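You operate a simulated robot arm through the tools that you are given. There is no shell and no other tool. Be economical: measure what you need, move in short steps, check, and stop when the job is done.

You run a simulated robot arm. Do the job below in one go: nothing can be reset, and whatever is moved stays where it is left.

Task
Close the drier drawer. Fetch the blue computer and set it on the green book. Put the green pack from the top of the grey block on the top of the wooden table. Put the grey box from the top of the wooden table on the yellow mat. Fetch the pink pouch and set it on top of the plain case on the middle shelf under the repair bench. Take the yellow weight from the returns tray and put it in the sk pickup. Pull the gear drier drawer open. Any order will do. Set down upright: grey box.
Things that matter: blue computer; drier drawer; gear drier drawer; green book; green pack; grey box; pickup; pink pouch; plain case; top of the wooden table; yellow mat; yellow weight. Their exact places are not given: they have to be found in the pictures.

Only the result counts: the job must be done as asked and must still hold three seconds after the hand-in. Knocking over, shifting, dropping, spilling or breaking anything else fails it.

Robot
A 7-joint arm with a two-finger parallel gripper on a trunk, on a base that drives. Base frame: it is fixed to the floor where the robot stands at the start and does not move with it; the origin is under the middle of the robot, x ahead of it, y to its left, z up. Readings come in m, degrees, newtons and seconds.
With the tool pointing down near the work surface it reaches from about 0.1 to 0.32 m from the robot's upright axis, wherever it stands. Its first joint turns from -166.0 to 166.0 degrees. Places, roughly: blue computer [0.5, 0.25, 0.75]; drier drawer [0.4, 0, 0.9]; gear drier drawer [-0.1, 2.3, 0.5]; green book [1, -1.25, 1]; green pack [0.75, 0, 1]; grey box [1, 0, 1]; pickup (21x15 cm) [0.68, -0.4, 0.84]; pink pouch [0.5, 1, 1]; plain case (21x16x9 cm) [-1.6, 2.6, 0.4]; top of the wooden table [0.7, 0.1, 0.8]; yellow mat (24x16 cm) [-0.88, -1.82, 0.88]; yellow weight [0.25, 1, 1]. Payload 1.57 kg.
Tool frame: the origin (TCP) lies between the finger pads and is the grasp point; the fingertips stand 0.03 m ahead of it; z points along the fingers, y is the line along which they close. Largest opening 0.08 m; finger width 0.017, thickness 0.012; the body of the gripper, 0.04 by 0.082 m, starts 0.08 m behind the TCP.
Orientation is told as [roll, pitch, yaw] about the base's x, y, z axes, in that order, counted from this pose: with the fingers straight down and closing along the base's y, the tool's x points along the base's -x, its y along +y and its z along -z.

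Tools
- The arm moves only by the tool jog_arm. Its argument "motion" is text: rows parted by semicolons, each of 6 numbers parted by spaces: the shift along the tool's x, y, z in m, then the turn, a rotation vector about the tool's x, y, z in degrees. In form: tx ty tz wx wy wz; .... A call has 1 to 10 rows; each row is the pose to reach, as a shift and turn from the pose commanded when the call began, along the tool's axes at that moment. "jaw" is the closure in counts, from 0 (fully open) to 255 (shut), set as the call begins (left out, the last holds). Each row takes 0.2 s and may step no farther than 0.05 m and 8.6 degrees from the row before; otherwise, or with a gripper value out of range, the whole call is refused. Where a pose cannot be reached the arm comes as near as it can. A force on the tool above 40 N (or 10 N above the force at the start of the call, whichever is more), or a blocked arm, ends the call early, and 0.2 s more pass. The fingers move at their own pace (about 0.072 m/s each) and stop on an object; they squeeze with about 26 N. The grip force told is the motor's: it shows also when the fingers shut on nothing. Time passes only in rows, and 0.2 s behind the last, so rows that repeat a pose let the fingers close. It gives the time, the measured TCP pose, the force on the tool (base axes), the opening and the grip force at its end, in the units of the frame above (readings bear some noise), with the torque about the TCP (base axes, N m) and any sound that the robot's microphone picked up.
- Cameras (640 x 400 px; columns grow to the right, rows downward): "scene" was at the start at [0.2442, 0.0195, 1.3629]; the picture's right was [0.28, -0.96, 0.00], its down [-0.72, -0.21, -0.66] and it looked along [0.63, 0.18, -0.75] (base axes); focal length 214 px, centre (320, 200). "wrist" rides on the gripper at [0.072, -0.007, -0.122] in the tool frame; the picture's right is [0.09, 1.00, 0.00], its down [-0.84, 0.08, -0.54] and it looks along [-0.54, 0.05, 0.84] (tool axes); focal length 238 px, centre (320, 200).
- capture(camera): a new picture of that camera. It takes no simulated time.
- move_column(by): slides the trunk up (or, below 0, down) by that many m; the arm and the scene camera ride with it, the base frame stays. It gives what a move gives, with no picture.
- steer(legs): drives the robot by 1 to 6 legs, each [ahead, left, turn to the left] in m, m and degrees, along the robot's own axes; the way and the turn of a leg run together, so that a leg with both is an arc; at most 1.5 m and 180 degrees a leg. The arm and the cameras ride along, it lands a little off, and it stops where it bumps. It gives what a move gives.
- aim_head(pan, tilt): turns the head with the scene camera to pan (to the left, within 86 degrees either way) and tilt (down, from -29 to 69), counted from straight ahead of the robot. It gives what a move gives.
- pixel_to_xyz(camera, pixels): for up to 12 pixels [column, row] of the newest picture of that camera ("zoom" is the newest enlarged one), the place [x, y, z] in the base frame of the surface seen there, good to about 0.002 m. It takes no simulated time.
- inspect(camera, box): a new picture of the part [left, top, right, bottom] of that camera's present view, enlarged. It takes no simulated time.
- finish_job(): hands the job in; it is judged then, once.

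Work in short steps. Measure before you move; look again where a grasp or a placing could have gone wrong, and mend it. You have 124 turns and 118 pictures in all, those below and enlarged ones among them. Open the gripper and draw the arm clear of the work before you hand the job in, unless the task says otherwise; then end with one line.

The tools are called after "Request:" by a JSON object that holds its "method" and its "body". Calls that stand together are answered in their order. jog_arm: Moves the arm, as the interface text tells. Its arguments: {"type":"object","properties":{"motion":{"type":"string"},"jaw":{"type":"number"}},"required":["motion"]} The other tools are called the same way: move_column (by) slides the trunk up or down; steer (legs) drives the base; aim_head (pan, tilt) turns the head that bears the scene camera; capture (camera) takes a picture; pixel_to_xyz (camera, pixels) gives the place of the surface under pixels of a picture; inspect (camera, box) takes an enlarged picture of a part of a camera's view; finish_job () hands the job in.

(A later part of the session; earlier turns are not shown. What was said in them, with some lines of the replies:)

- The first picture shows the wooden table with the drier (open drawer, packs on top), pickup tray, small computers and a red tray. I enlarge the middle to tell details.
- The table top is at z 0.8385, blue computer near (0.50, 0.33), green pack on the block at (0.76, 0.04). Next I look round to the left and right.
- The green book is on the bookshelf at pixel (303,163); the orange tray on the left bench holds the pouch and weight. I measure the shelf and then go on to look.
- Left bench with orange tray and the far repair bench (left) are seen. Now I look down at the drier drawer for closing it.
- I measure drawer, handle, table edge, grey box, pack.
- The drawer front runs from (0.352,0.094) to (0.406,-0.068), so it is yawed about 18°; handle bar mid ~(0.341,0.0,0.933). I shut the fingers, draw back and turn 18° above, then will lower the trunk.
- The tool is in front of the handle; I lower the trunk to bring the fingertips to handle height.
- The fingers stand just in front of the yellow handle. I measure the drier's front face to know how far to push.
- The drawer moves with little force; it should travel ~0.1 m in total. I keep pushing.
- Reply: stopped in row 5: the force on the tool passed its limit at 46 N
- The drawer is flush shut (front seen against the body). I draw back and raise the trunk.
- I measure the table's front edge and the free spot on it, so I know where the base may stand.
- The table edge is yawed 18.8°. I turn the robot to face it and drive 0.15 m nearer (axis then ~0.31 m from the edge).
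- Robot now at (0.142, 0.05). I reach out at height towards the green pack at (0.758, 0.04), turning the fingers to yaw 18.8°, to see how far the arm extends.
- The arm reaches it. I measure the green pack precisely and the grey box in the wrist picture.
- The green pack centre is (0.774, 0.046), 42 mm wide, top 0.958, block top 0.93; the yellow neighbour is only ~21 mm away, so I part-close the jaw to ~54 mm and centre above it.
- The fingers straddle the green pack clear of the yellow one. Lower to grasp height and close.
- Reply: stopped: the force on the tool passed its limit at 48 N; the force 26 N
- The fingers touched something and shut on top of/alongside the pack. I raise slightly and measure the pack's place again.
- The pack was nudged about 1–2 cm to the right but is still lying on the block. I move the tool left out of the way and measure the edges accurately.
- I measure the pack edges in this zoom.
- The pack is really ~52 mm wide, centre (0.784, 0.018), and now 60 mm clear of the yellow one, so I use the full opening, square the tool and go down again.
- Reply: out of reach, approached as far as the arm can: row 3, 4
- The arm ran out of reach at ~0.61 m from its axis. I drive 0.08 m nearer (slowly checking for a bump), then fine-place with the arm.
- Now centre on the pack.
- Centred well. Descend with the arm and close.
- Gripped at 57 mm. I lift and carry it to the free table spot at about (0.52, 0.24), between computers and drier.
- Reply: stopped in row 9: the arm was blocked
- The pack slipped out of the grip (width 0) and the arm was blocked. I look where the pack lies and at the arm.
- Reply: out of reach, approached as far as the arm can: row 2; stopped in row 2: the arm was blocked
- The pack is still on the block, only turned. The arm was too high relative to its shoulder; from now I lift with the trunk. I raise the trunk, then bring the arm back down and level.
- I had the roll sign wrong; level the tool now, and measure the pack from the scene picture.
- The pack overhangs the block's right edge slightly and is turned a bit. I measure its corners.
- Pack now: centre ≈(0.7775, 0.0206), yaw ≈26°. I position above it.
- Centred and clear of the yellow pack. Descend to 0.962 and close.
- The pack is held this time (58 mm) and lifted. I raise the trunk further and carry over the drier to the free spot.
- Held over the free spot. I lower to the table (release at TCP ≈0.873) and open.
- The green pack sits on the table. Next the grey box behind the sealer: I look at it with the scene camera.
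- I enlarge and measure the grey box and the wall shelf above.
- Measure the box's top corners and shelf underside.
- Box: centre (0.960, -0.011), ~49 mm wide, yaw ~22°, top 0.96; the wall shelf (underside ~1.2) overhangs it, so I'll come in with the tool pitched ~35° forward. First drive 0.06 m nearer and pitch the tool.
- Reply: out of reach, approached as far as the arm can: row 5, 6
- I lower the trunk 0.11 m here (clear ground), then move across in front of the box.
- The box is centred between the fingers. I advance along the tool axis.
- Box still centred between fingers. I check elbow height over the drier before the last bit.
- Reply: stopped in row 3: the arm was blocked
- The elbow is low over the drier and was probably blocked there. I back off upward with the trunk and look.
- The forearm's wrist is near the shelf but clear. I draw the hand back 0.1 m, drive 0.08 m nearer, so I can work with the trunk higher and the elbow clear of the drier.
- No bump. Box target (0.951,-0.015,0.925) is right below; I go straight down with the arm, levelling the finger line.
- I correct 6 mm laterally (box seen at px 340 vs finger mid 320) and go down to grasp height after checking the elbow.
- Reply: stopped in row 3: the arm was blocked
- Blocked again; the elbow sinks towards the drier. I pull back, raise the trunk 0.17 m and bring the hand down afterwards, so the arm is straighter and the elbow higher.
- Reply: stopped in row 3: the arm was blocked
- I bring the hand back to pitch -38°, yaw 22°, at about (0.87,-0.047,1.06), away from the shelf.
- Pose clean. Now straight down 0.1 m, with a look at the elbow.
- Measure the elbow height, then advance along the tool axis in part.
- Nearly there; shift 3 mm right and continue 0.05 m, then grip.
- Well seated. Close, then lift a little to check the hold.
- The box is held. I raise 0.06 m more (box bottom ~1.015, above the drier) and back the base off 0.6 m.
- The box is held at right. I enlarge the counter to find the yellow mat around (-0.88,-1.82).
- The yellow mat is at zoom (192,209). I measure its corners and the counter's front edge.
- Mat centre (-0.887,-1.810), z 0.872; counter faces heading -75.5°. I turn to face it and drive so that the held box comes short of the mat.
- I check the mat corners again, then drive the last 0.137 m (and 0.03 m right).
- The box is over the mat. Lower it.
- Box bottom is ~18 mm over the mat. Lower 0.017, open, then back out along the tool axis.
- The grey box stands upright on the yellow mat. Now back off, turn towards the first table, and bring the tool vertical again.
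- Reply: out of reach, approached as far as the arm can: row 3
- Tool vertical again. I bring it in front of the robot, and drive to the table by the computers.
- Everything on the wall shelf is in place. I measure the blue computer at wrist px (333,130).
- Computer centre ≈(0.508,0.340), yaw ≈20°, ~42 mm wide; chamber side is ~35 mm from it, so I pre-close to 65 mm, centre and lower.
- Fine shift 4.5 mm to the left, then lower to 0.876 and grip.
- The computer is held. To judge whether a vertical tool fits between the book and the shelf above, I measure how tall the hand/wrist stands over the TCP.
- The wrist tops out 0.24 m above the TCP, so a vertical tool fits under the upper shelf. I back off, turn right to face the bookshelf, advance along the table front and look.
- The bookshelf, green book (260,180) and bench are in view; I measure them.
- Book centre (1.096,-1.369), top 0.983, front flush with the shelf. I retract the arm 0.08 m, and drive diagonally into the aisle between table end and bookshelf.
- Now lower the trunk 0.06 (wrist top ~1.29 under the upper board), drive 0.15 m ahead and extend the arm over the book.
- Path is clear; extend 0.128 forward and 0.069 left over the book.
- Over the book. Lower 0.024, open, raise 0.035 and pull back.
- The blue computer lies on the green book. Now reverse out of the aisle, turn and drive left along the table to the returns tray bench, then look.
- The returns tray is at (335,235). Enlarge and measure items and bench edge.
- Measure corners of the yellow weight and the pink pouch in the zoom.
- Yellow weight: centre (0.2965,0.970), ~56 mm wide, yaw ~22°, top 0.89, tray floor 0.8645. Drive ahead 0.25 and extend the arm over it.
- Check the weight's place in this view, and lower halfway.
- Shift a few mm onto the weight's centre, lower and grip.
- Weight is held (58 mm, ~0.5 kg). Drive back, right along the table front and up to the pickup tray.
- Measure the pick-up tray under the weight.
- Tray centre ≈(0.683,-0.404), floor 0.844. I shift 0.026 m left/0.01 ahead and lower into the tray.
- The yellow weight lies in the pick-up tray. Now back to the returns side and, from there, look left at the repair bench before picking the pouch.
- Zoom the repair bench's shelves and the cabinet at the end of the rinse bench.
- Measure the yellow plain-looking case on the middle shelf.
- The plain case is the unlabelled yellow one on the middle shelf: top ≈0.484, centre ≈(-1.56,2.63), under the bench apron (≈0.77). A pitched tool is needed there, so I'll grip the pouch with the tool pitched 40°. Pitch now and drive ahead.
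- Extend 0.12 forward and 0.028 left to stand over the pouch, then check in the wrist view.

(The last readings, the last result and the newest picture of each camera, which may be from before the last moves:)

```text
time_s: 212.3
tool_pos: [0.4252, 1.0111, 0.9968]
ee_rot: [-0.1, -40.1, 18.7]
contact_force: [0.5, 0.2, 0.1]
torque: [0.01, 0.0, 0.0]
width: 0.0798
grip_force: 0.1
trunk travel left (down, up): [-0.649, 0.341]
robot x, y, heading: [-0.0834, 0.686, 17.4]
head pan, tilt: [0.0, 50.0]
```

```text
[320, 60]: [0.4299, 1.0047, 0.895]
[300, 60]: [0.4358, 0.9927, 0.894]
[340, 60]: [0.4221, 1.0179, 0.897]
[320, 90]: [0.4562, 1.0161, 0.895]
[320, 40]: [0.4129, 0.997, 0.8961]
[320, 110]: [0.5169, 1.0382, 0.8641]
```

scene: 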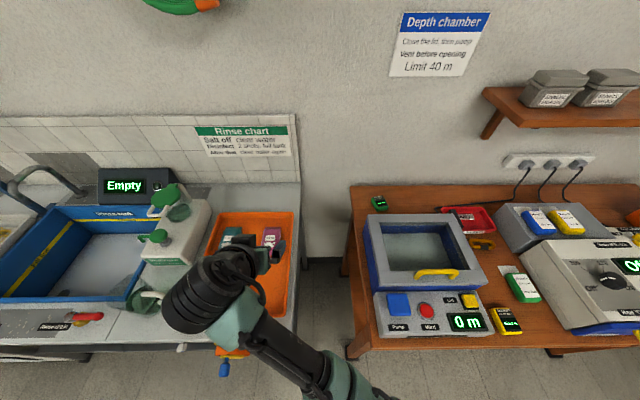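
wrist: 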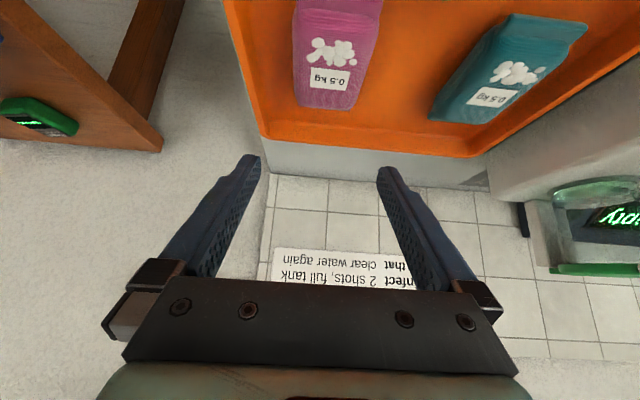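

The pouch is ~3 mm left of the finger mid. Shift, lower and grip, then lift.

Request:
{"method": "jog_arm", "body": {"motion": "0 0.003 0 0 0 0; 0 0.003 0 0 0 0"}}

Request:
{"method": "move_column", "body": {"by": -0.099}}

Request:
{"method": "jog_arm", "body": {"motion": "0 0 0 0 0 0; 0 0 0 0 0 0; 0 0 0 0 0 0; 0 0 0 0 0 0", "jaw": 255}}

Request:
{"method": "move_column", "body": {"by": 0.15}}

Request:
{"method": "capture", "body": {"camera": "wrist"}}

```text
time_s: 212.9
tool_pos: [0.4248, 1.0138, 0.9962]
ee_rot: [-0.1, -40.1, 18.7]
contact_force: [0.1, 1.0, 0.2]
torque: [0.02, 0.0, -0.02]
width: 0.0802
grip_force: 0.1
trunk travel left (down, up): [-0.649, 0.341]
robot x, y, heading: [-0.0813, 0.6851, 17.2]
head pan, tilt: [0.0, 50.0]
```

```text
time_s: 214.2
tool_pos: [0.4253, 1.0132, 0.8965]
ee_rot: [0.0, -40.3, 18.7]
contact_force: [0.3, -0.6, -0.2]
torque: [0.0, 0.0, 0.01]
width: 0.08
grip_force: 0.1
trunk travel left (down, up): [-0.55, 0.44]
robot x, y, heading: [-0.0836, 0.6852, 17.6]
head pan, tilt: [0.0, 50.0]
```

```text
time_s: 215.2
tool_pos: [0.4249, 1.013, 0.8972]
ee_rot: [0.0, -40.2, 18.7]
contact_force: [0.7, -0.4, 0.6]
torque: [-0.16, -0.05, -0.09]
width: 0.06
grip_force: 26.2
trunk travel left (down, up): [-0.55, 0.44]
robot x, y, heading: [-0.0807, 0.6858, 17.7]
head pan, tilt: [0.0, 50.0]
```

```text
time_s: 217.0
tool_pos: [0.4252, 1.0142, 1.0466]
ee_rot: [0.0, -40.1, 18.7]
contact_force: [-0.2, -0.4, -5.0]
torque: [-0.04, 0.1, 0.03]
width: 0.0601
grip_force: 26.0
trunk travel left (down, up): [-0.7, 0.29]
robot x, y, heading: [-0.0881, 0.6855, 17.2]
head pan, tilt: [0.0, 50.0]
```

```text
26 pictures are left
```

wrist: 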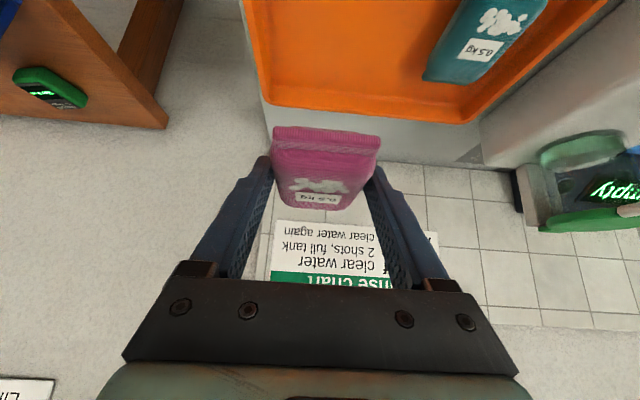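

The pouch is held (60 mm). Back off, turn left and drive to the repair bench, stopping 0.45 m short for a look.

Request:
{"method": "steer", "body": {"legs": [[-0.5, 0, 0], [0, 0, 92.5], [1.25, 0.066, 0]]}}

Request:
{"method": "aim_head", "body": {"pan": 15, "tilt": 38}}

Request:
{"method": "move_column", "body": {"by": -0.45}}

Request:
{"method": "capture", "body": {"camera": "scene"}}

```text
time_s: 229.8
tool_pos: [-1.365, 2.2355, 1.0468]
ee_rot: [-0.1, -40.2, 109.8]
contact_force: [-0.7, -0.6, -4.5]
torque: [-0.12, -0.02, -0.02]
width: 0.06
grip_force: 26.3
trunk travel left (down, up): [-0.7, 0.29]
robot x, y, heading: [-1.0233, 1.735, 108.6]
head pan, tilt: [0.0, 50.0]
```

```text
time_s: 230.6
tool_pos: [-1.3645, 2.2358, 1.0454]
ee_rot: [-0.1, -40.0, 109.8]
contact_force: [-0.7, -0.6, -4.6]
torque: [-0.11, -0.04, 0.01]
width: 0.0598
grip_force: 25.6
trunk travel left (down, up): [-0.7, 0.29]
robot x, y, heading: [-1.0287, 1.7329, 108.4]
head pan, tilt: [15.0, 38.0]
```

```text
refused: -0.45 is not a number from -0.4 to 0.4
```

```text
25 pictures are left
```

scene: 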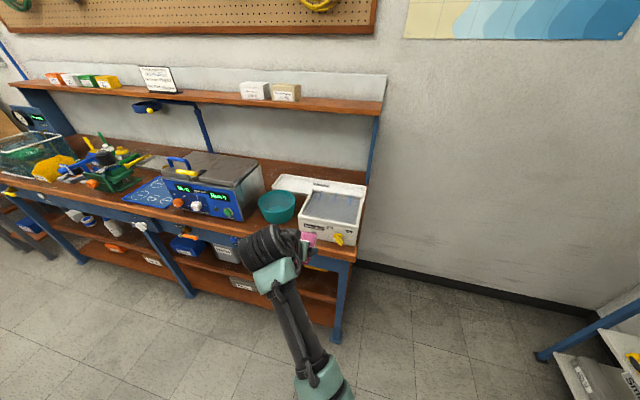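

Lower the trunk in two steps to bring the hand to shelf height (TCP ~0.55) in front of the bench, then look.

Request:
{"method": "move_column", "body": {"by": -0.4}}

Request:
{"method": "move_column", "body": {"by": -0.1}}

Request:
{"method": "capture", "body": {"camera": "scene"}}

Request:
{"method": "capture", "body": {"camera": "wrist"}}

```text
time_s: 234.4
tool_pos: [-1.3643, 2.2356, 0.6467]
ee_rot: [-0.1, -40.2, 109.8]
contact_force: [0.3, 0.2, -5.6]
torque: [-0.1, -0.02, 0.01]
width: 0.0601
grip_force: 25.7
trunk travel left (down, up): [-0.3, 0.69]
robot x, y, heading: [-1.0275, 1.7354, 108.4]
head pan, tilt: [15.0, 38.0]
```

```text
time_s: 235.8
tool_pos: [-1.3643, 2.2355, 0.5469]
ee_rot: [-0.2, -40.1, 109.8]
contact_force: [0.2, -0.2, -4.3]
torque: [-0.07, -0.05, 0.04]
width: 0.0597
grip_force: 26.6
trunk travel left (down, up): [-0.2, 0.79]
robot x, y, heading: [-1.0255, 1.7365, 108.4]
head pan, tilt: [15.0, 38.0]
```

```text
24 pictures are left
```

scene: 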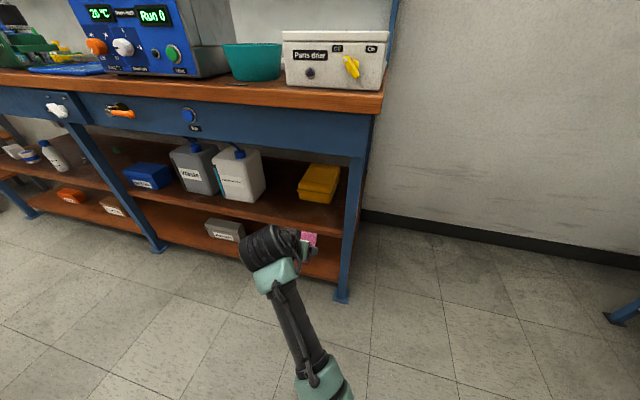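

```text
23 pictures are left
```

wrist: 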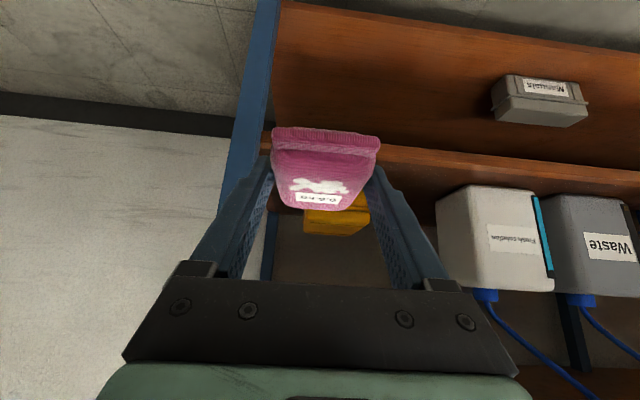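

Measure case, leg, canister, apron and the arm parts.

Request:
{"method": "inspect", "body": {"camera": "scene", "box": [200, 100, 400, 260]}}

Request:
{"method": "pixel_to_xyz", "body": {"camera": "scene", "pixels": [[308, 167], [339, 170], [334, 190], [302, 186], [320, 178], [355, 190], [262, 175], [245, 155], [330, 150], [265, 245], [270, 230], [285, 300]]}}

```text
2.50 times, centred on (300, 180) of scene
```

zoom: 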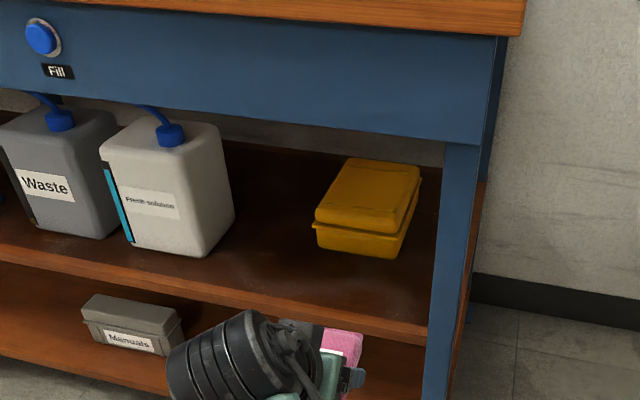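

```text
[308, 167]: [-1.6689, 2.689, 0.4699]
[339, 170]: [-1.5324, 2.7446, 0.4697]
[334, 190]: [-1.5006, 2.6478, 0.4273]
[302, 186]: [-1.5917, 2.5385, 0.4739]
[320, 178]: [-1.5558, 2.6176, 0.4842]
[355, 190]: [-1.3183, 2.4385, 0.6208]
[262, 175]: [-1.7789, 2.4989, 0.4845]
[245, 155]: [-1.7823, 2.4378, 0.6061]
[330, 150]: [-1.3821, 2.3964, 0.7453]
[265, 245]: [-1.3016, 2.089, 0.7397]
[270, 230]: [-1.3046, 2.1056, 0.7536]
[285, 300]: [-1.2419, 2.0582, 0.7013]
```

Clearance between wrist top (TCP+0.207) and apron bottom is tight; I measure the apron's lower edge and the wrist's highest points.

Request:
{"method": "inspect", "body": {"camera": "scene", "box": [230, 140, 370, 270]}}

Request:
{"method": "pixel_to_xyz", "body": {"camera": "zoom", "pixels": [[400, 40], [400, 45], [400, 50], [400, 55], [500, 65], [300, 40], [140, 400], [170, 385], [110, 390], [200, 380], [250, 390], [150, 375]]}}

```text
3.08 times, centred on (300, 205) of scene
```

zoom: 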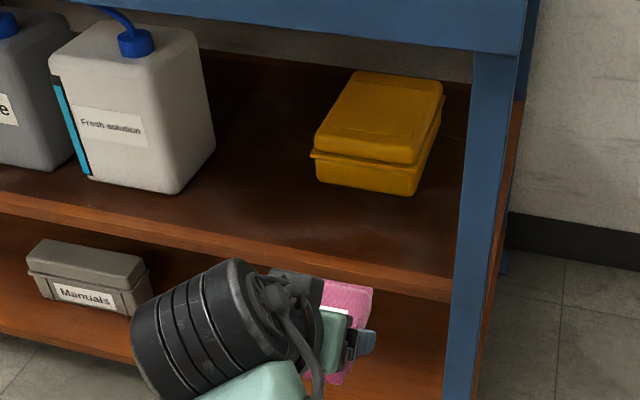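

```text
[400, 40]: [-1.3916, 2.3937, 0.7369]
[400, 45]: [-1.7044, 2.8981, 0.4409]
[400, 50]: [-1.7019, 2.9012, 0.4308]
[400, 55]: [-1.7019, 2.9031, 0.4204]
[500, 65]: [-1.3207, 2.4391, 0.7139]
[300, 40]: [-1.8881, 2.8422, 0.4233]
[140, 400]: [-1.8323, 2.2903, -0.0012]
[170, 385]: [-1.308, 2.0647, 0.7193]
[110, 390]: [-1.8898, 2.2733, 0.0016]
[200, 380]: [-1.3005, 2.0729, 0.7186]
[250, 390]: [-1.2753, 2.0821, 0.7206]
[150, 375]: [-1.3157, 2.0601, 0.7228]
```

Apron bottom is 0.735. I pitch 8° further (wrist top then ≈TCP+0.187) and set travel height TCP≈0.528; then check with a picture.

Request:
{"method": "jog_arm", "body": {"motion": "0 0 0 0 -4 0; 0 0 0 0 -8 0; 0 0 0 0 -8 0"}}

Request:
{"method": "move_column", "body": {"by": -0.019}}

Request:
{"method": "steer", "body": {"legs": [[0.12, 0.058, 0]]}}

Request:
{"method": "inspect", "body": {"camera": "scene", "box": [200, 100, 420, 300]}}

```text
time_s: 236.6
tool_pos: [-1.3643, 2.2353, 0.5463]
ee_rot: [-0.2, -48.0, 109.8]
contact_force: [-0.1, -0.8, -5.1]
torque: [-0.11, -0.07, -0.02]
width: 0.0597
grip_force: 26.5
trunk travel left (down, up): [-0.2, 0.79]
robot x, y, heading: [-1.0274, 1.731, 108.5]
head pan, tilt: [15.0, 38.0]
```

```text
time_s: 237.2
tool_pos: [-1.3631, 2.2355, 0.5265]
ee_rot: [-0.1, -48.1, 109.8]
contact_force: [-0.3, -0.5, -4.6]
torque: [-0.13, -0.03, 0.0]
width: 0.0596
grip_force: 26.5
trunk travel left (down, up): [-0.181, 0.809]
robot x, y, heading: [-1.0258, 1.7345, 108.4]
head pan, tilt: [15.0, 38.0]
```

```text
time_s: 238.5
tool_pos: [-1.4552, 2.3321, 0.5272]
ee_rot: [-0.1, -48.0, 109.8]
contact_force: [0.5, -0.7, -4.8]
torque: [-0.1, -0.03, 0.01]
width: 0.0598
grip_force: 26.4
trunk travel left (down, up): [-0.181, 0.809]
robot x, y, heading: [-1.1164, 1.8288, 108.4]
head pan, tilt: [15.0, 38.0]
```

```text
2.00 times, centred on (310, 200) of scene
```

zoom: 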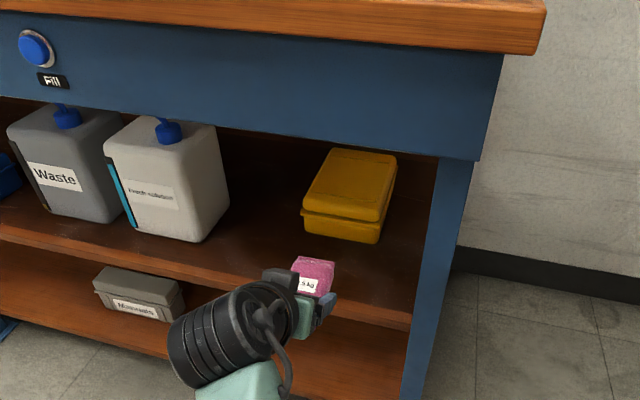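

Check wrist-top heights and the case corners from here.

Request:
{"method": "pixel_to_xyz", "body": {"camera": "zoom", "pixels": [[225, 297], [250, 288], [200, 310], [280, 275], [350, 185], [325, 155], [390, 160], [310, 205], [372, 218], [235, 385], [180, 330]]}}

```text
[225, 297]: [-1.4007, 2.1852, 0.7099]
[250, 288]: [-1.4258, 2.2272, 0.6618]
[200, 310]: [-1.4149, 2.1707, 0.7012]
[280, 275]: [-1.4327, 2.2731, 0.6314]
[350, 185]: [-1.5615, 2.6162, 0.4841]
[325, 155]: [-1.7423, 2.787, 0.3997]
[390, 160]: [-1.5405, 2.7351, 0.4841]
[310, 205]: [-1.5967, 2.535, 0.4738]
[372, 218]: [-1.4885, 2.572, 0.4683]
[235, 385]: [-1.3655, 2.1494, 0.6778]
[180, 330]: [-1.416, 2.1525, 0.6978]
```

Wrist top 0.71 is under the apron. Advance 0.2 m, look, then finish.

Request:
{"method": "steer", "body": {"legs": [[0.2, 0.0147, 0]]}}

Request:
{"method": "inspect", "body": {"camera": "scene", "box": [200, 100, 420, 300]}}

Request:
{"method": "capture", "body": {"camera": "wrist"}}

```text
time_s: 240.1
tool_pos: [-1.5345, 2.5159, 0.5261]
ee_rot: [-0.1, -48.2, 109.9]
contact_force: [0.5, -0.9, -4.9]
torque: [-0.08, -0.05, -0.02]
width: 0.0598
grip_force: 26.1
trunk travel left (down, up): [-0.181, 0.809]
robot x, y, heading: [-1.1929, 2.0172, 108.6]
head pan, tilt: [15.0, 38.0]
```

```text
2.00 times, centred on (310, 200) of scene
```

zoom: 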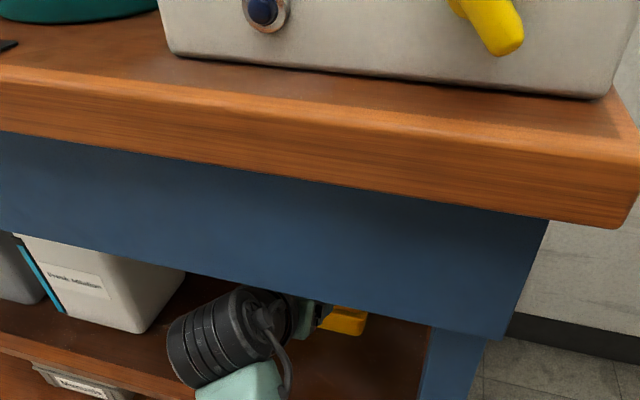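

```text
18 pictures are left
```

wrist: 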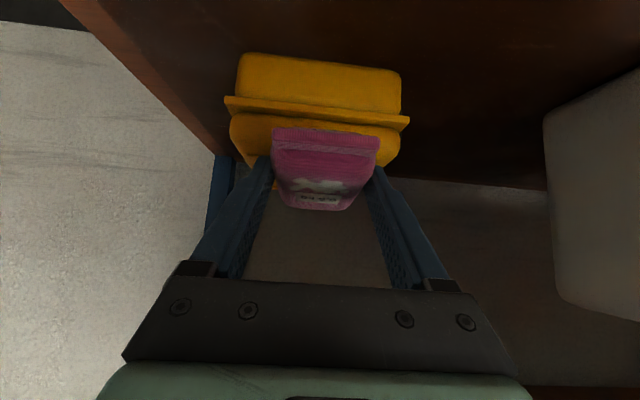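

Clear. Drive the last 0.093 m, lower slightly, and release.

Request:
{"method": "steer", "body": {"legs": [[0.093, -0.003, 0]]}}

Request:
{"method": "move_column", "body": {"by": -0.004}}

Request:
{"method": "capture", "body": {"camera": "wrist"}}

```text
time_s: 241.2
tool_pos: [-1.5597, 2.6041, 0.5262]
ee_rot: [-0.1, -48.0, 110.1]
contact_force: [-0.5, -0.6, -5.0]
torque: [-0.16, -0.01, 0.01]
width: 0.0599
grip_force: 26.2
trunk travel left (down, up): [-0.181, 0.809]
robot x, y, heading: [-1.2195, 2.1019, 108.5]
head pan, tilt: [15.0, 38.0]
```

```text
time_s: 241.8
tool_pos: [-1.5617, 2.603, 0.5218]
ee_rot: [-0.1, -47.9, 110.0]
contact_force: [0.8, -1.5, -4.3]
torque: [-0.11, -0.08, -0.04]
width: 0.0597
grip_force: 26.3
trunk travel left (down, up): [-0.177, 0.813]
robot x, y, heading: [-1.2204, 2.1021, 108.5]
head pan, tilt: [15.0, 38.0]
```

```text
17 pictures are left
```

wrist: 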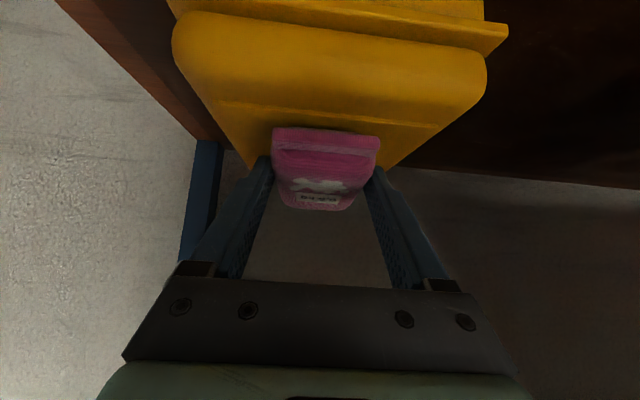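

Verify by coordinates that the pouch is over the case top.

Request:
{"method": "pixel_to_xyz", "body": {"camera": "wrist", "pixels": [[320, 140], [320, 195], [320, 25], [320, 80], [320, 120], [400, 150], [245, 150], [470, 70], [185, 50]]}}

```text
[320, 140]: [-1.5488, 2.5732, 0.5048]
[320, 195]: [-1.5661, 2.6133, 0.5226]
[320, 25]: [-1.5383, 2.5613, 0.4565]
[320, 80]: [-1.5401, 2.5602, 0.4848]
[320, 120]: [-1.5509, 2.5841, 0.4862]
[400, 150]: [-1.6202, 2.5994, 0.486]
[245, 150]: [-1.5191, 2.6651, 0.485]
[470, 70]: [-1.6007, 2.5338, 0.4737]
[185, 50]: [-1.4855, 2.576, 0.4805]
```

The pouch lies fully over the case top. Open and drive straight back.

Request:
{"method": "jog_arm", "body": {"motion": "0 0 0 0 0 0; 0 0 0 0 0 0; 0 0 0 0 0 0; 0 0 0 0 0 0", "jaw": 0}}

Request:
{"method": "steer", "body": {"legs": [[-0.12, 0, 0]]}}

Request:
{"method": "capture", "body": {"camera": "wrist"}}

```text
time_s: 242.8
tool_pos: [-1.5593, 2.6036, 0.524]
ee_rot: [-0.1, -48.1, 110.0]
contact_force: [0.0, 0.3, 0.1]
torque: [-0.04, 0.03, 0.01]
width: 0.08
grip_force: 0.1
trunk travel left (down, up): [-0.177, 0.813]
robot x, y, heading: [-1.2205, 2.0999, 108.3]
head pan, tilt: [15.0, 38.0]
```

```text
time_s: 244.0
tool_pos: [-1.5255, 2.4925, 0.5229]
ee_rot: [-0.1, -48.1, 110.3]
contact_force: [-0.8, -0.3, -0.2]
torque: [-0.01, 0.02, -0.02]
width: 0.0799
grip_force: 0.0
trunk travel left (down, up): [-0.177, 0.813]
robot x, y, heading: [-1.1848, 1.9879, 108.8]
head pan, tilt: [15.0, 38.0]
```

```text
16 pictures are left
```

wrist: 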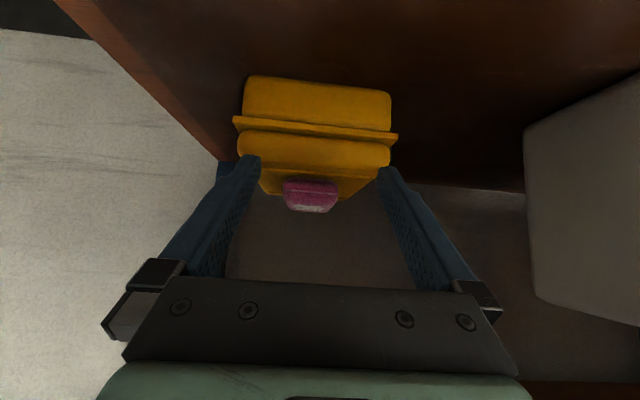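

The pouch rests on the plain case. Back out, turn right to face the rinse wall near the gear drier, and look.

Request:
{"method": "steer", "body": {"legs": [[-0.45, 0, 0], [0, 0, -90], [0.1, 0.35, 0]]}}

Request:
{"method": "aim_head", "body": {"pan": 5, "tilt": 30}}

Request:
{"method": "capture", "body": {"camera": "scene"}}

```text
time_s: 252.5
tool_pos: [-0.5418, 2.2478, 0.523]
ee_rot: [-0.1, -48.1, 18.7]
contact_force: [0.6, 0.0, -0.1]
torque: [0.03, 0.01, 0.0]
width: 0.0799
grip_force: 0.2
trunk travel left (down, up): [-0.177, 0.813]
robot x, y, heading: [-1.0503, 1.9186, 17.2]
head pan, tilt: [15.0, 38.0]
```

```text
time_s: 253.2
tool_pos: [-0.5424, 2.2475, 0.5229]
ee_rot: [-0.1, -48.1, 18.6]
contact_force: [-0.6, -0.8, 0.3]
torque: [0.03, 0.03, -0.01]
width: 0.0801
grip_force: 0.1
trunk travel left (down, up): [-0.177, 0.813]
robot x, y, heading: [-1.048, 1.9185, 17.4]
head pan, tilt: [5.0, 30.0]
```

```text
15 pictures are left
```

scene: 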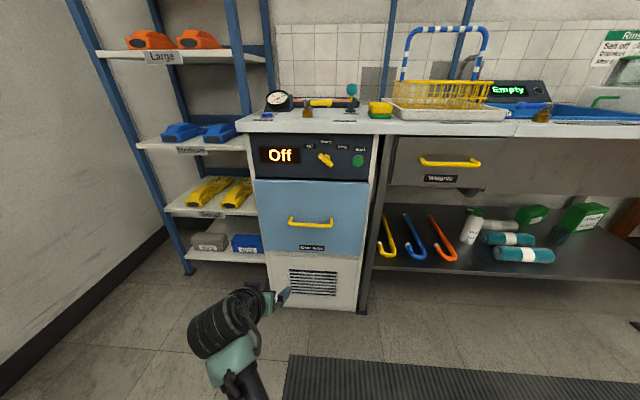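

The gear drier's blue drawer has its yellow handle at (311,222). Enlarge and measure.

Request:
{"method": "inspect", "body": {"camera": "scene", "box": [250, 175, 375, 265]}}

Request:
{"method": "pixel_to_xyz", "body": {"camera": "zoom", "pixels": [[210, 215], [310, 240], [410, 240], [310, 226], [210, 235], [415, 215], [310, 120], [310, 300], [60, 150], [560, 150], [310, 244], [250, 238]]}}

```text
4.44 times, centred on (312, 220) of scene
```

zoom: 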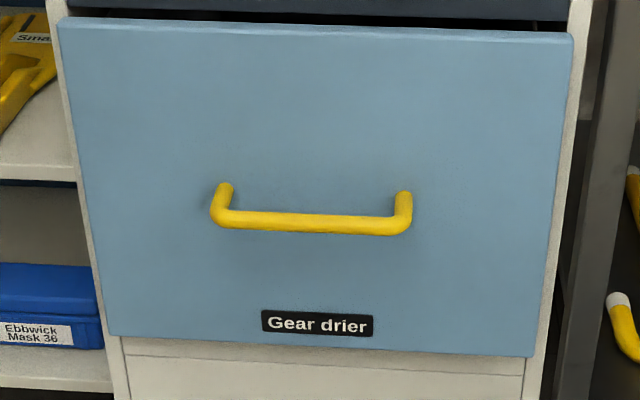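

```text
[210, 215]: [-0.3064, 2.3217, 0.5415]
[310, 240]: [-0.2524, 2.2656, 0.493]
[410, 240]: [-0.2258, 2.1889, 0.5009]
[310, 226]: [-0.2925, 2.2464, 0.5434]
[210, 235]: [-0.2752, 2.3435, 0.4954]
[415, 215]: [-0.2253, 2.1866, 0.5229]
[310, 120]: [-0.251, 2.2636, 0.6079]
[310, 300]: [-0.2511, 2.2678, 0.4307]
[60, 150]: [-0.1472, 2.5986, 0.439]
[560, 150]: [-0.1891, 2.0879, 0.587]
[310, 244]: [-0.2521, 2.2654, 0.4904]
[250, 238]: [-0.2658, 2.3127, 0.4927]
```

Bar centre ≈ n 0.455, z 0.543 (about (-0.285,2.249)); face at n 0.49. I'll grip the bar from the front: tool horizontal, fingers closing vertically. First pitch the tool level.

Request:
{"method": "jog_arm", "body": {"motion": "0 0 0 0 -8 0; 0 0 0 0 -16 0; 0 0 0 0 -24 0; 0 0 0 0 -32 0; 0 0 0 0 -40 0; 0 0 0 0 -40 0"}}

Request:
{"method": "jog_arm", "body": {"motion": "0 0 0 0 0 8.4; 0 0 0 0 0 16.8; 0 0 0 0 0 25.2; 0 0 0 0 0 33.6; 0 0 0 0 0 42; 0 0 0 0 0 50.4; 0 0 0 0 0 58.8; 0 0 0 0 0 67.2; 0 0 0 0 0 75.6; 0 0 0 0 0 84"}}

```text
time_s: 254.6
tool_pos: [-0.5419, 2.2474, 0.5234]
ee_rot: [-1.4, -88.2, 20.0]
contact_force: [-0.2, 0.5, 1.1]
torque: [-0.01, 0.01, -0.02]
width: 0.0802
grip_force: 0.1
trunk travel left (down, up): [-0.177, 0.813]
robot x, y, heading: [-1.0498, 1.9225, 17.2]
head pan, tilt: [5.0, 30.0]
```

```text
time_s: 256.8
tool_pos: [-0.5413, 2.249, 0.5232]
ee_rot: [88.2, -5.9, -71.2]
contact_force: [-0.9, 0.3, 0.6]
torque: [-0.01, 0.03, 0.02]
width: 0.0799
grip_force: 0.0
trunk travel left (down, up): [-0.177, 0.813]
robot x, y, heading: [-1.0498, 1.9178, 17.4]
head pan, tilt: [5.0, 30.0]
```

The roll worked (tool now: x left, y up, z forward). I finish the roll by 6°, drive ahead 0.17 and right 0.076 and check against the handle.

Request:
{"method": "jog_arm", "body": {"motion": "0 0.02 0 0 0 6; 0 0.02 0 0 0 6"}}

Request:
{"method": "steer", "body": {"legs": [[0.17, -0.076, 0]]}}

Request:
{"method": "capture", "body": {"camera": "scene"}}

Request:
{"method": "capture", "body": {"camera": "wrist"}}

```text
time_s: 257.4
tool_pos: [-0.5398, 2.2493, 0.5424]
ee_rot: [88.1, 0.0, -71.4]
contact_force: [0.0, -0.7, -0.5]
torque: [-0.03, 0.01, 0.03]
width: 0.08
grip_force: 0.1
trunk travel left (down, up): [-0.177, 0.813]
robot x, y, heading: [-1.048, 1.9184, 17.2]
head pan, tilt: [5.0, 30.0]
```

```text
time_s: 258.9
tool_pos: [-0.3602, 2.224, 0.5424]
ee_rot: [88.1, -0.3, -71.6]
contact_force: [-0.7, -0.2, -0.4]
torque: [0.0, 0.01, 0.0]
width: 0.0799
grip_force: 0.1
trunk travel left (down, up): [-0.177, 0.813]
robot x, y, heading: [-0.8707, 1.894, 17.0]
head pan, tilt: [5.0, 30.0]
```

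```text
13 pictures are left
```

scene: 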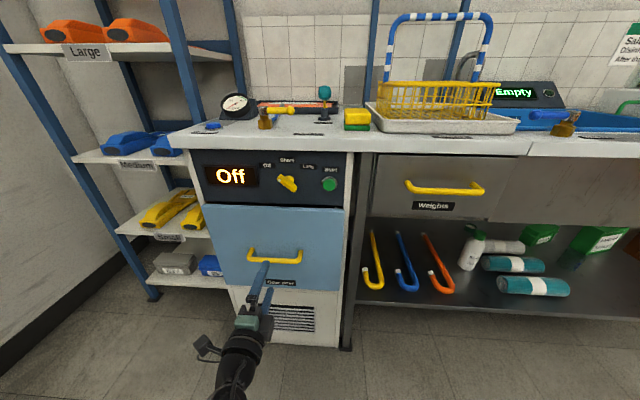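

```text
12 pictures are left
```

wrist: 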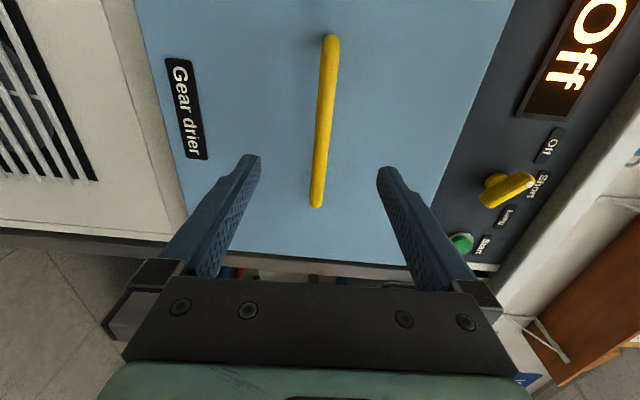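

The bar lies centred between the fingers. Measure its distance from this view.

Request:
{"method": "pixel_to_xyz", "body": {"camera": "wrist", "pixels": [[326, 100], [323, 140], [320, 180], [331, 45], [316, 203], [300, 150], [350, 180]]}}

```text
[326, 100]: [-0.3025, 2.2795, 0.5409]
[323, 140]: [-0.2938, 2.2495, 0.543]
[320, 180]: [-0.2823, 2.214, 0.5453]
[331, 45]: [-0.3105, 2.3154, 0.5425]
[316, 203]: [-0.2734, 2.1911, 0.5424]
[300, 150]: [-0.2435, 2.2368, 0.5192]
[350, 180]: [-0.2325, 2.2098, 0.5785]
```

Advance 0.07 m so the tips pass the bar (12 mm short of the drawer face), then close.

Request:
{"method": "jog_arm", "body": {"motion": "0 0 0.035 0 0 0; 0 0 0.055 0 0 0; 0 0 0.07 0 0 0"}}

Request:
{"method": "jog_arm", "body": {"motion": "0 0 0 0 0 0; 0 0 0 0 0 0; 0 0 0 0 0 0; 0 0 0 0 0 0", "jaw": 255}}

```text
time_s: 259.7
tool_pos: [-0.2947, 2.2461, 0.5406]
ee_rot: [88.1, -0.1, -71.6]
contact_force: [0.4, 0.6, 0.1]
torque: [0.01, -0.03, 0.01]
width: 0.0799
grip_force: 0.0
trunk travel left (down, up): [-0.177, 0.813]
robot x, y, heading: [-0.8718, 1.8962, 17.2]
head pan, tilt: [5.0, 30.0]
```

```text
time_s: 260.7
tool_pos: [-0.2925, 2.247, 0.5419]
ee_rot: [88.1, -0.1, -71.6]
contact_force: [-0.3, 0.3, 0.0]
torque: [0.02, 0.02, 0.05]
width: 0.0139
grip_force: 30.1
trunk travel left (down, up): [-0.177, 0.813]
robot x, y, heading: [-0.8714, 1.8939, 17.1]
head pan, tilt: [5.0, 30.0]
```

The bar is gripped (14 mm). I pull by backing the base 0.1 m (direction nearly along the drawer's axis) and check.

Request:
{"method": "steer", "body": {"legs": [[-0.1, -0.003, 0]]}}

Request:
{"method": "steer", "body": {"legs": [[-0.08, -0.002, 0]]}}

Request:
{"method": "capture", "body": {"camera": "scene"}}

```text
time_s: 261.8
tool_pos: [-0.3854, 2.2166, 0.5421]
ee_rot: [88.1, 0.0, -71.5]
contact_force: [-1.9, 2.5, 1.0]
torque: [0.01, -0.04, -0.38]
width: 0.0137
grip_force: 30.4
trunk travel left (down, up): [-0.177, 0.813]
robot x, y, heading: [-0.9599, 1.8643, 17.0]
head pan, tilt: [5.0, 30.0]
```

```text
time_s: 262.9
tool_pos: [-0.4628, 2.1919, 0.5425]
ee_rot: [88.1, -0.1, -71.4]
contact_force: [-2.0, 2.2, -1.0]
torque: [0.02, 0.05, -0.39]
width: 0.0136
grip_force: 30.4
trunk travel left (down, up): [-0.177, 0.813]
robot x, y, heading: [-1.0426, 1.8412, 17.1]
head pan, tilt: [5.0, 30.0]
```

```text
11 pictures are left
```

scene: 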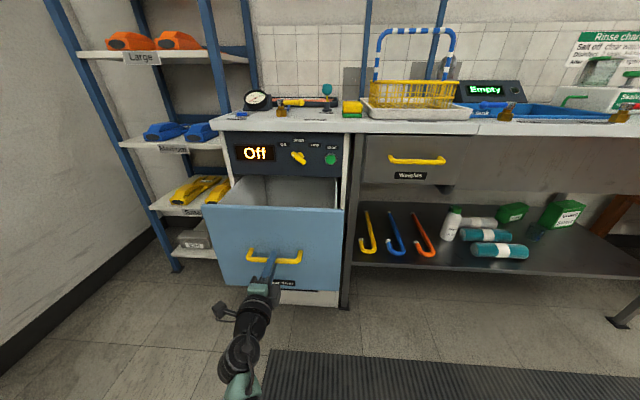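

The drawer is out by 0.18 m and moving freely. A further careful pull to make sure it is well open.

Request:
{"method": "steer", "body": {"legs": [[-0.06, -0.002, 0]]}}

Request:
{"method": "steer", "body": {"legs": [[-0.04, -0.001, 0]]}}

```text
time_s: 263.9
tool_pos: [-0.5188, 2.1731, 0.5414]
ee_rot: [88.2, -0.1, -71.3]
contact_force: [-2.2, 1.1, -0.4]
torque: [0.03, 0.02, -0.37]
width: 0.0136
grip_force: 30.2
trunk travel left (down, up): [-0.177, 0.813]
robot x, y, heading: [-1.0925, 1.8226, 17.0]
head pan, tilt: [5.0, 30.0]
```

```text
time_s: 264.7
tool_pos: [-0.5573, 2.1619, 0.5399]
ee_rot: [88.0, -0.1, -71.4]
contact_force: [-0.3, -0.7, -0.4]
torque: [0.0, 0.02, -0.34]
width: 0.0135
grip_force: 30.3
trunk travel left (down, up): [-0.177, 0.813]
robot x, y, heading: [-1.1293, 1.8104, 16.7]
head pan, tilt: [5.0, 30.0]
```

0.28 m open. Release and back away, then check.

Request:
{"method": "jog_arm", "body": {"motion": "0 0 0 0 0 0; 0 0 0 0 0 0; 0 0 0 0 0 0; 0 0 0 0 0 0", "jaw": 0}}

Request:
{"method": "steer", "body": {"legs": [[-0.3, 0, 0]]}}

Request:
{"method": "capture", "body": {"camera": "scene"}}

```text
time_s: 265.7
tool_pos: [-0.5566, 2.162, 0.541]
ee_rot: [88.1, 0.1, -71.3]
contact_force: [-0.2, 0.2, 0.2]
torque: [0.0, -0.03, -0.02]
width: 0.0799
grip_force: 0.0
trunk travel left (down, up): [-0.177, 0.813]
robot x, y, heading: [-1.1372, 1.8092, 16.9]
head pan, tilt: [5.0, 30.0]
```

```text
time_s: 267.8
tool_pos: [-0.853, 2.0714, 0.5408]
ee_rot: [88.1, 0.0, -71.3]
contact_force: [0.9, -0.3, -0.3]
torque: [-0.02, -0.03, -0.01]
width: 0.0799
grip_force: 0.1
trunk travel left (down, up): [-0.177, 0.813]
robot x, y, heading: [-1.4346, 1.7206, 17.0]
head pan, tilt: [5.0, 30.0]
```

```text
10 pictures are left
```

scene: 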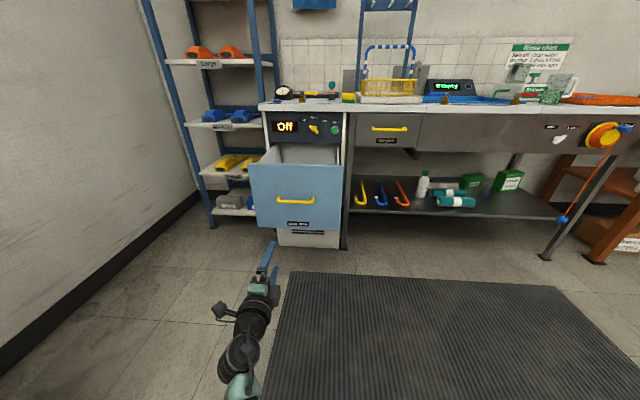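

The gear drier drawer stands open. Final check of the pouch on the case and the first drier drawer from here.

Request:
{"method": "aim_head", "body": {"pan": 86, "tilt": 30}}

Request:
{"method": "inspect", "body": {"camera": "scene", "box": [160, 100, 480, 300]}}

Request:
{"method": "aim_head", "body": {"pan": -60, "tilt": 10}}

Request:
{"method": "inspect", "body": {"camera": "scene", "box": [220, 120, 420, 250]}}

```text
time_s: 269.4
tool_pos: [-0.8544, 2.0715, 0.5411]
ee_rot: [88.1, 0.0, -71.3]
contact_force: [0.5, -0.6, -0.1]
torque: [0.01, 0.01, 0.02]
width: 0.0798
grip_force: 0.1
trunk travel left (down, up): [-0.177, 0.813]
robot x, y, heading: [-1.4272, 1.7171, 17.2]
head pan, tilt: [85.9, 30.0]
```

```text
2.00 times, centred on (320, 200) of scene
```

zoom: 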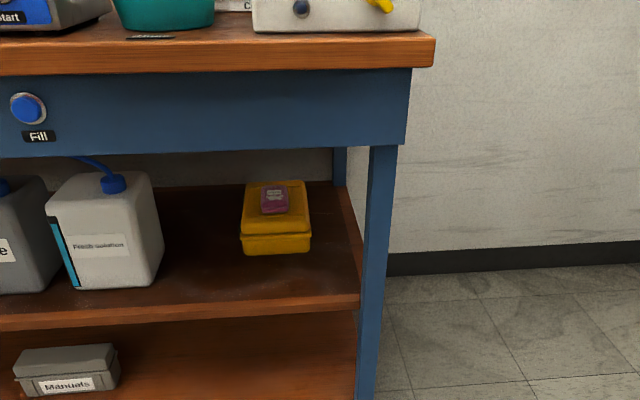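

```text
time_s: 271.7
tool_pos: [-0.8546, 2.0711, 0.5407]
ee_rot: [88.0, 0.0, -71.2]
contact_force: [-0.6, -1.1, -0.5]
torque: [0.0, 0.0, -0.02]
width: 0.0802
grip_force: 0.1
trunk travel left (down, up): [-0.177, 0.813]
robot x, y, heading: [-1.4267, 1.7174, 17.3]
head pan, tilt: [-60.0, 10.0]
```

```text
3.08 times, centred on (320, 185) of scene
```

zoom: 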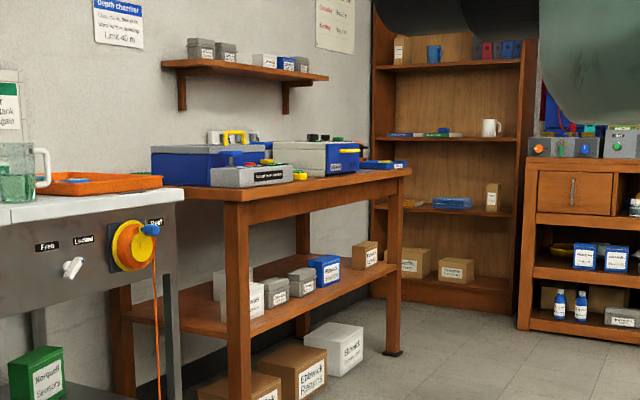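

All placements hold: the pouch is on the case, the computer is on the book, the drier drawer is shut and the gear drier drawer is open. The gripper is open and clear of the work, so I hand in.

Request:
{"method": "finish_job", "body": {}}

```text
The job is handed in.
```

All seven parts of the job are done and the work is handed in; the gripper was open and clear at the hand-in.
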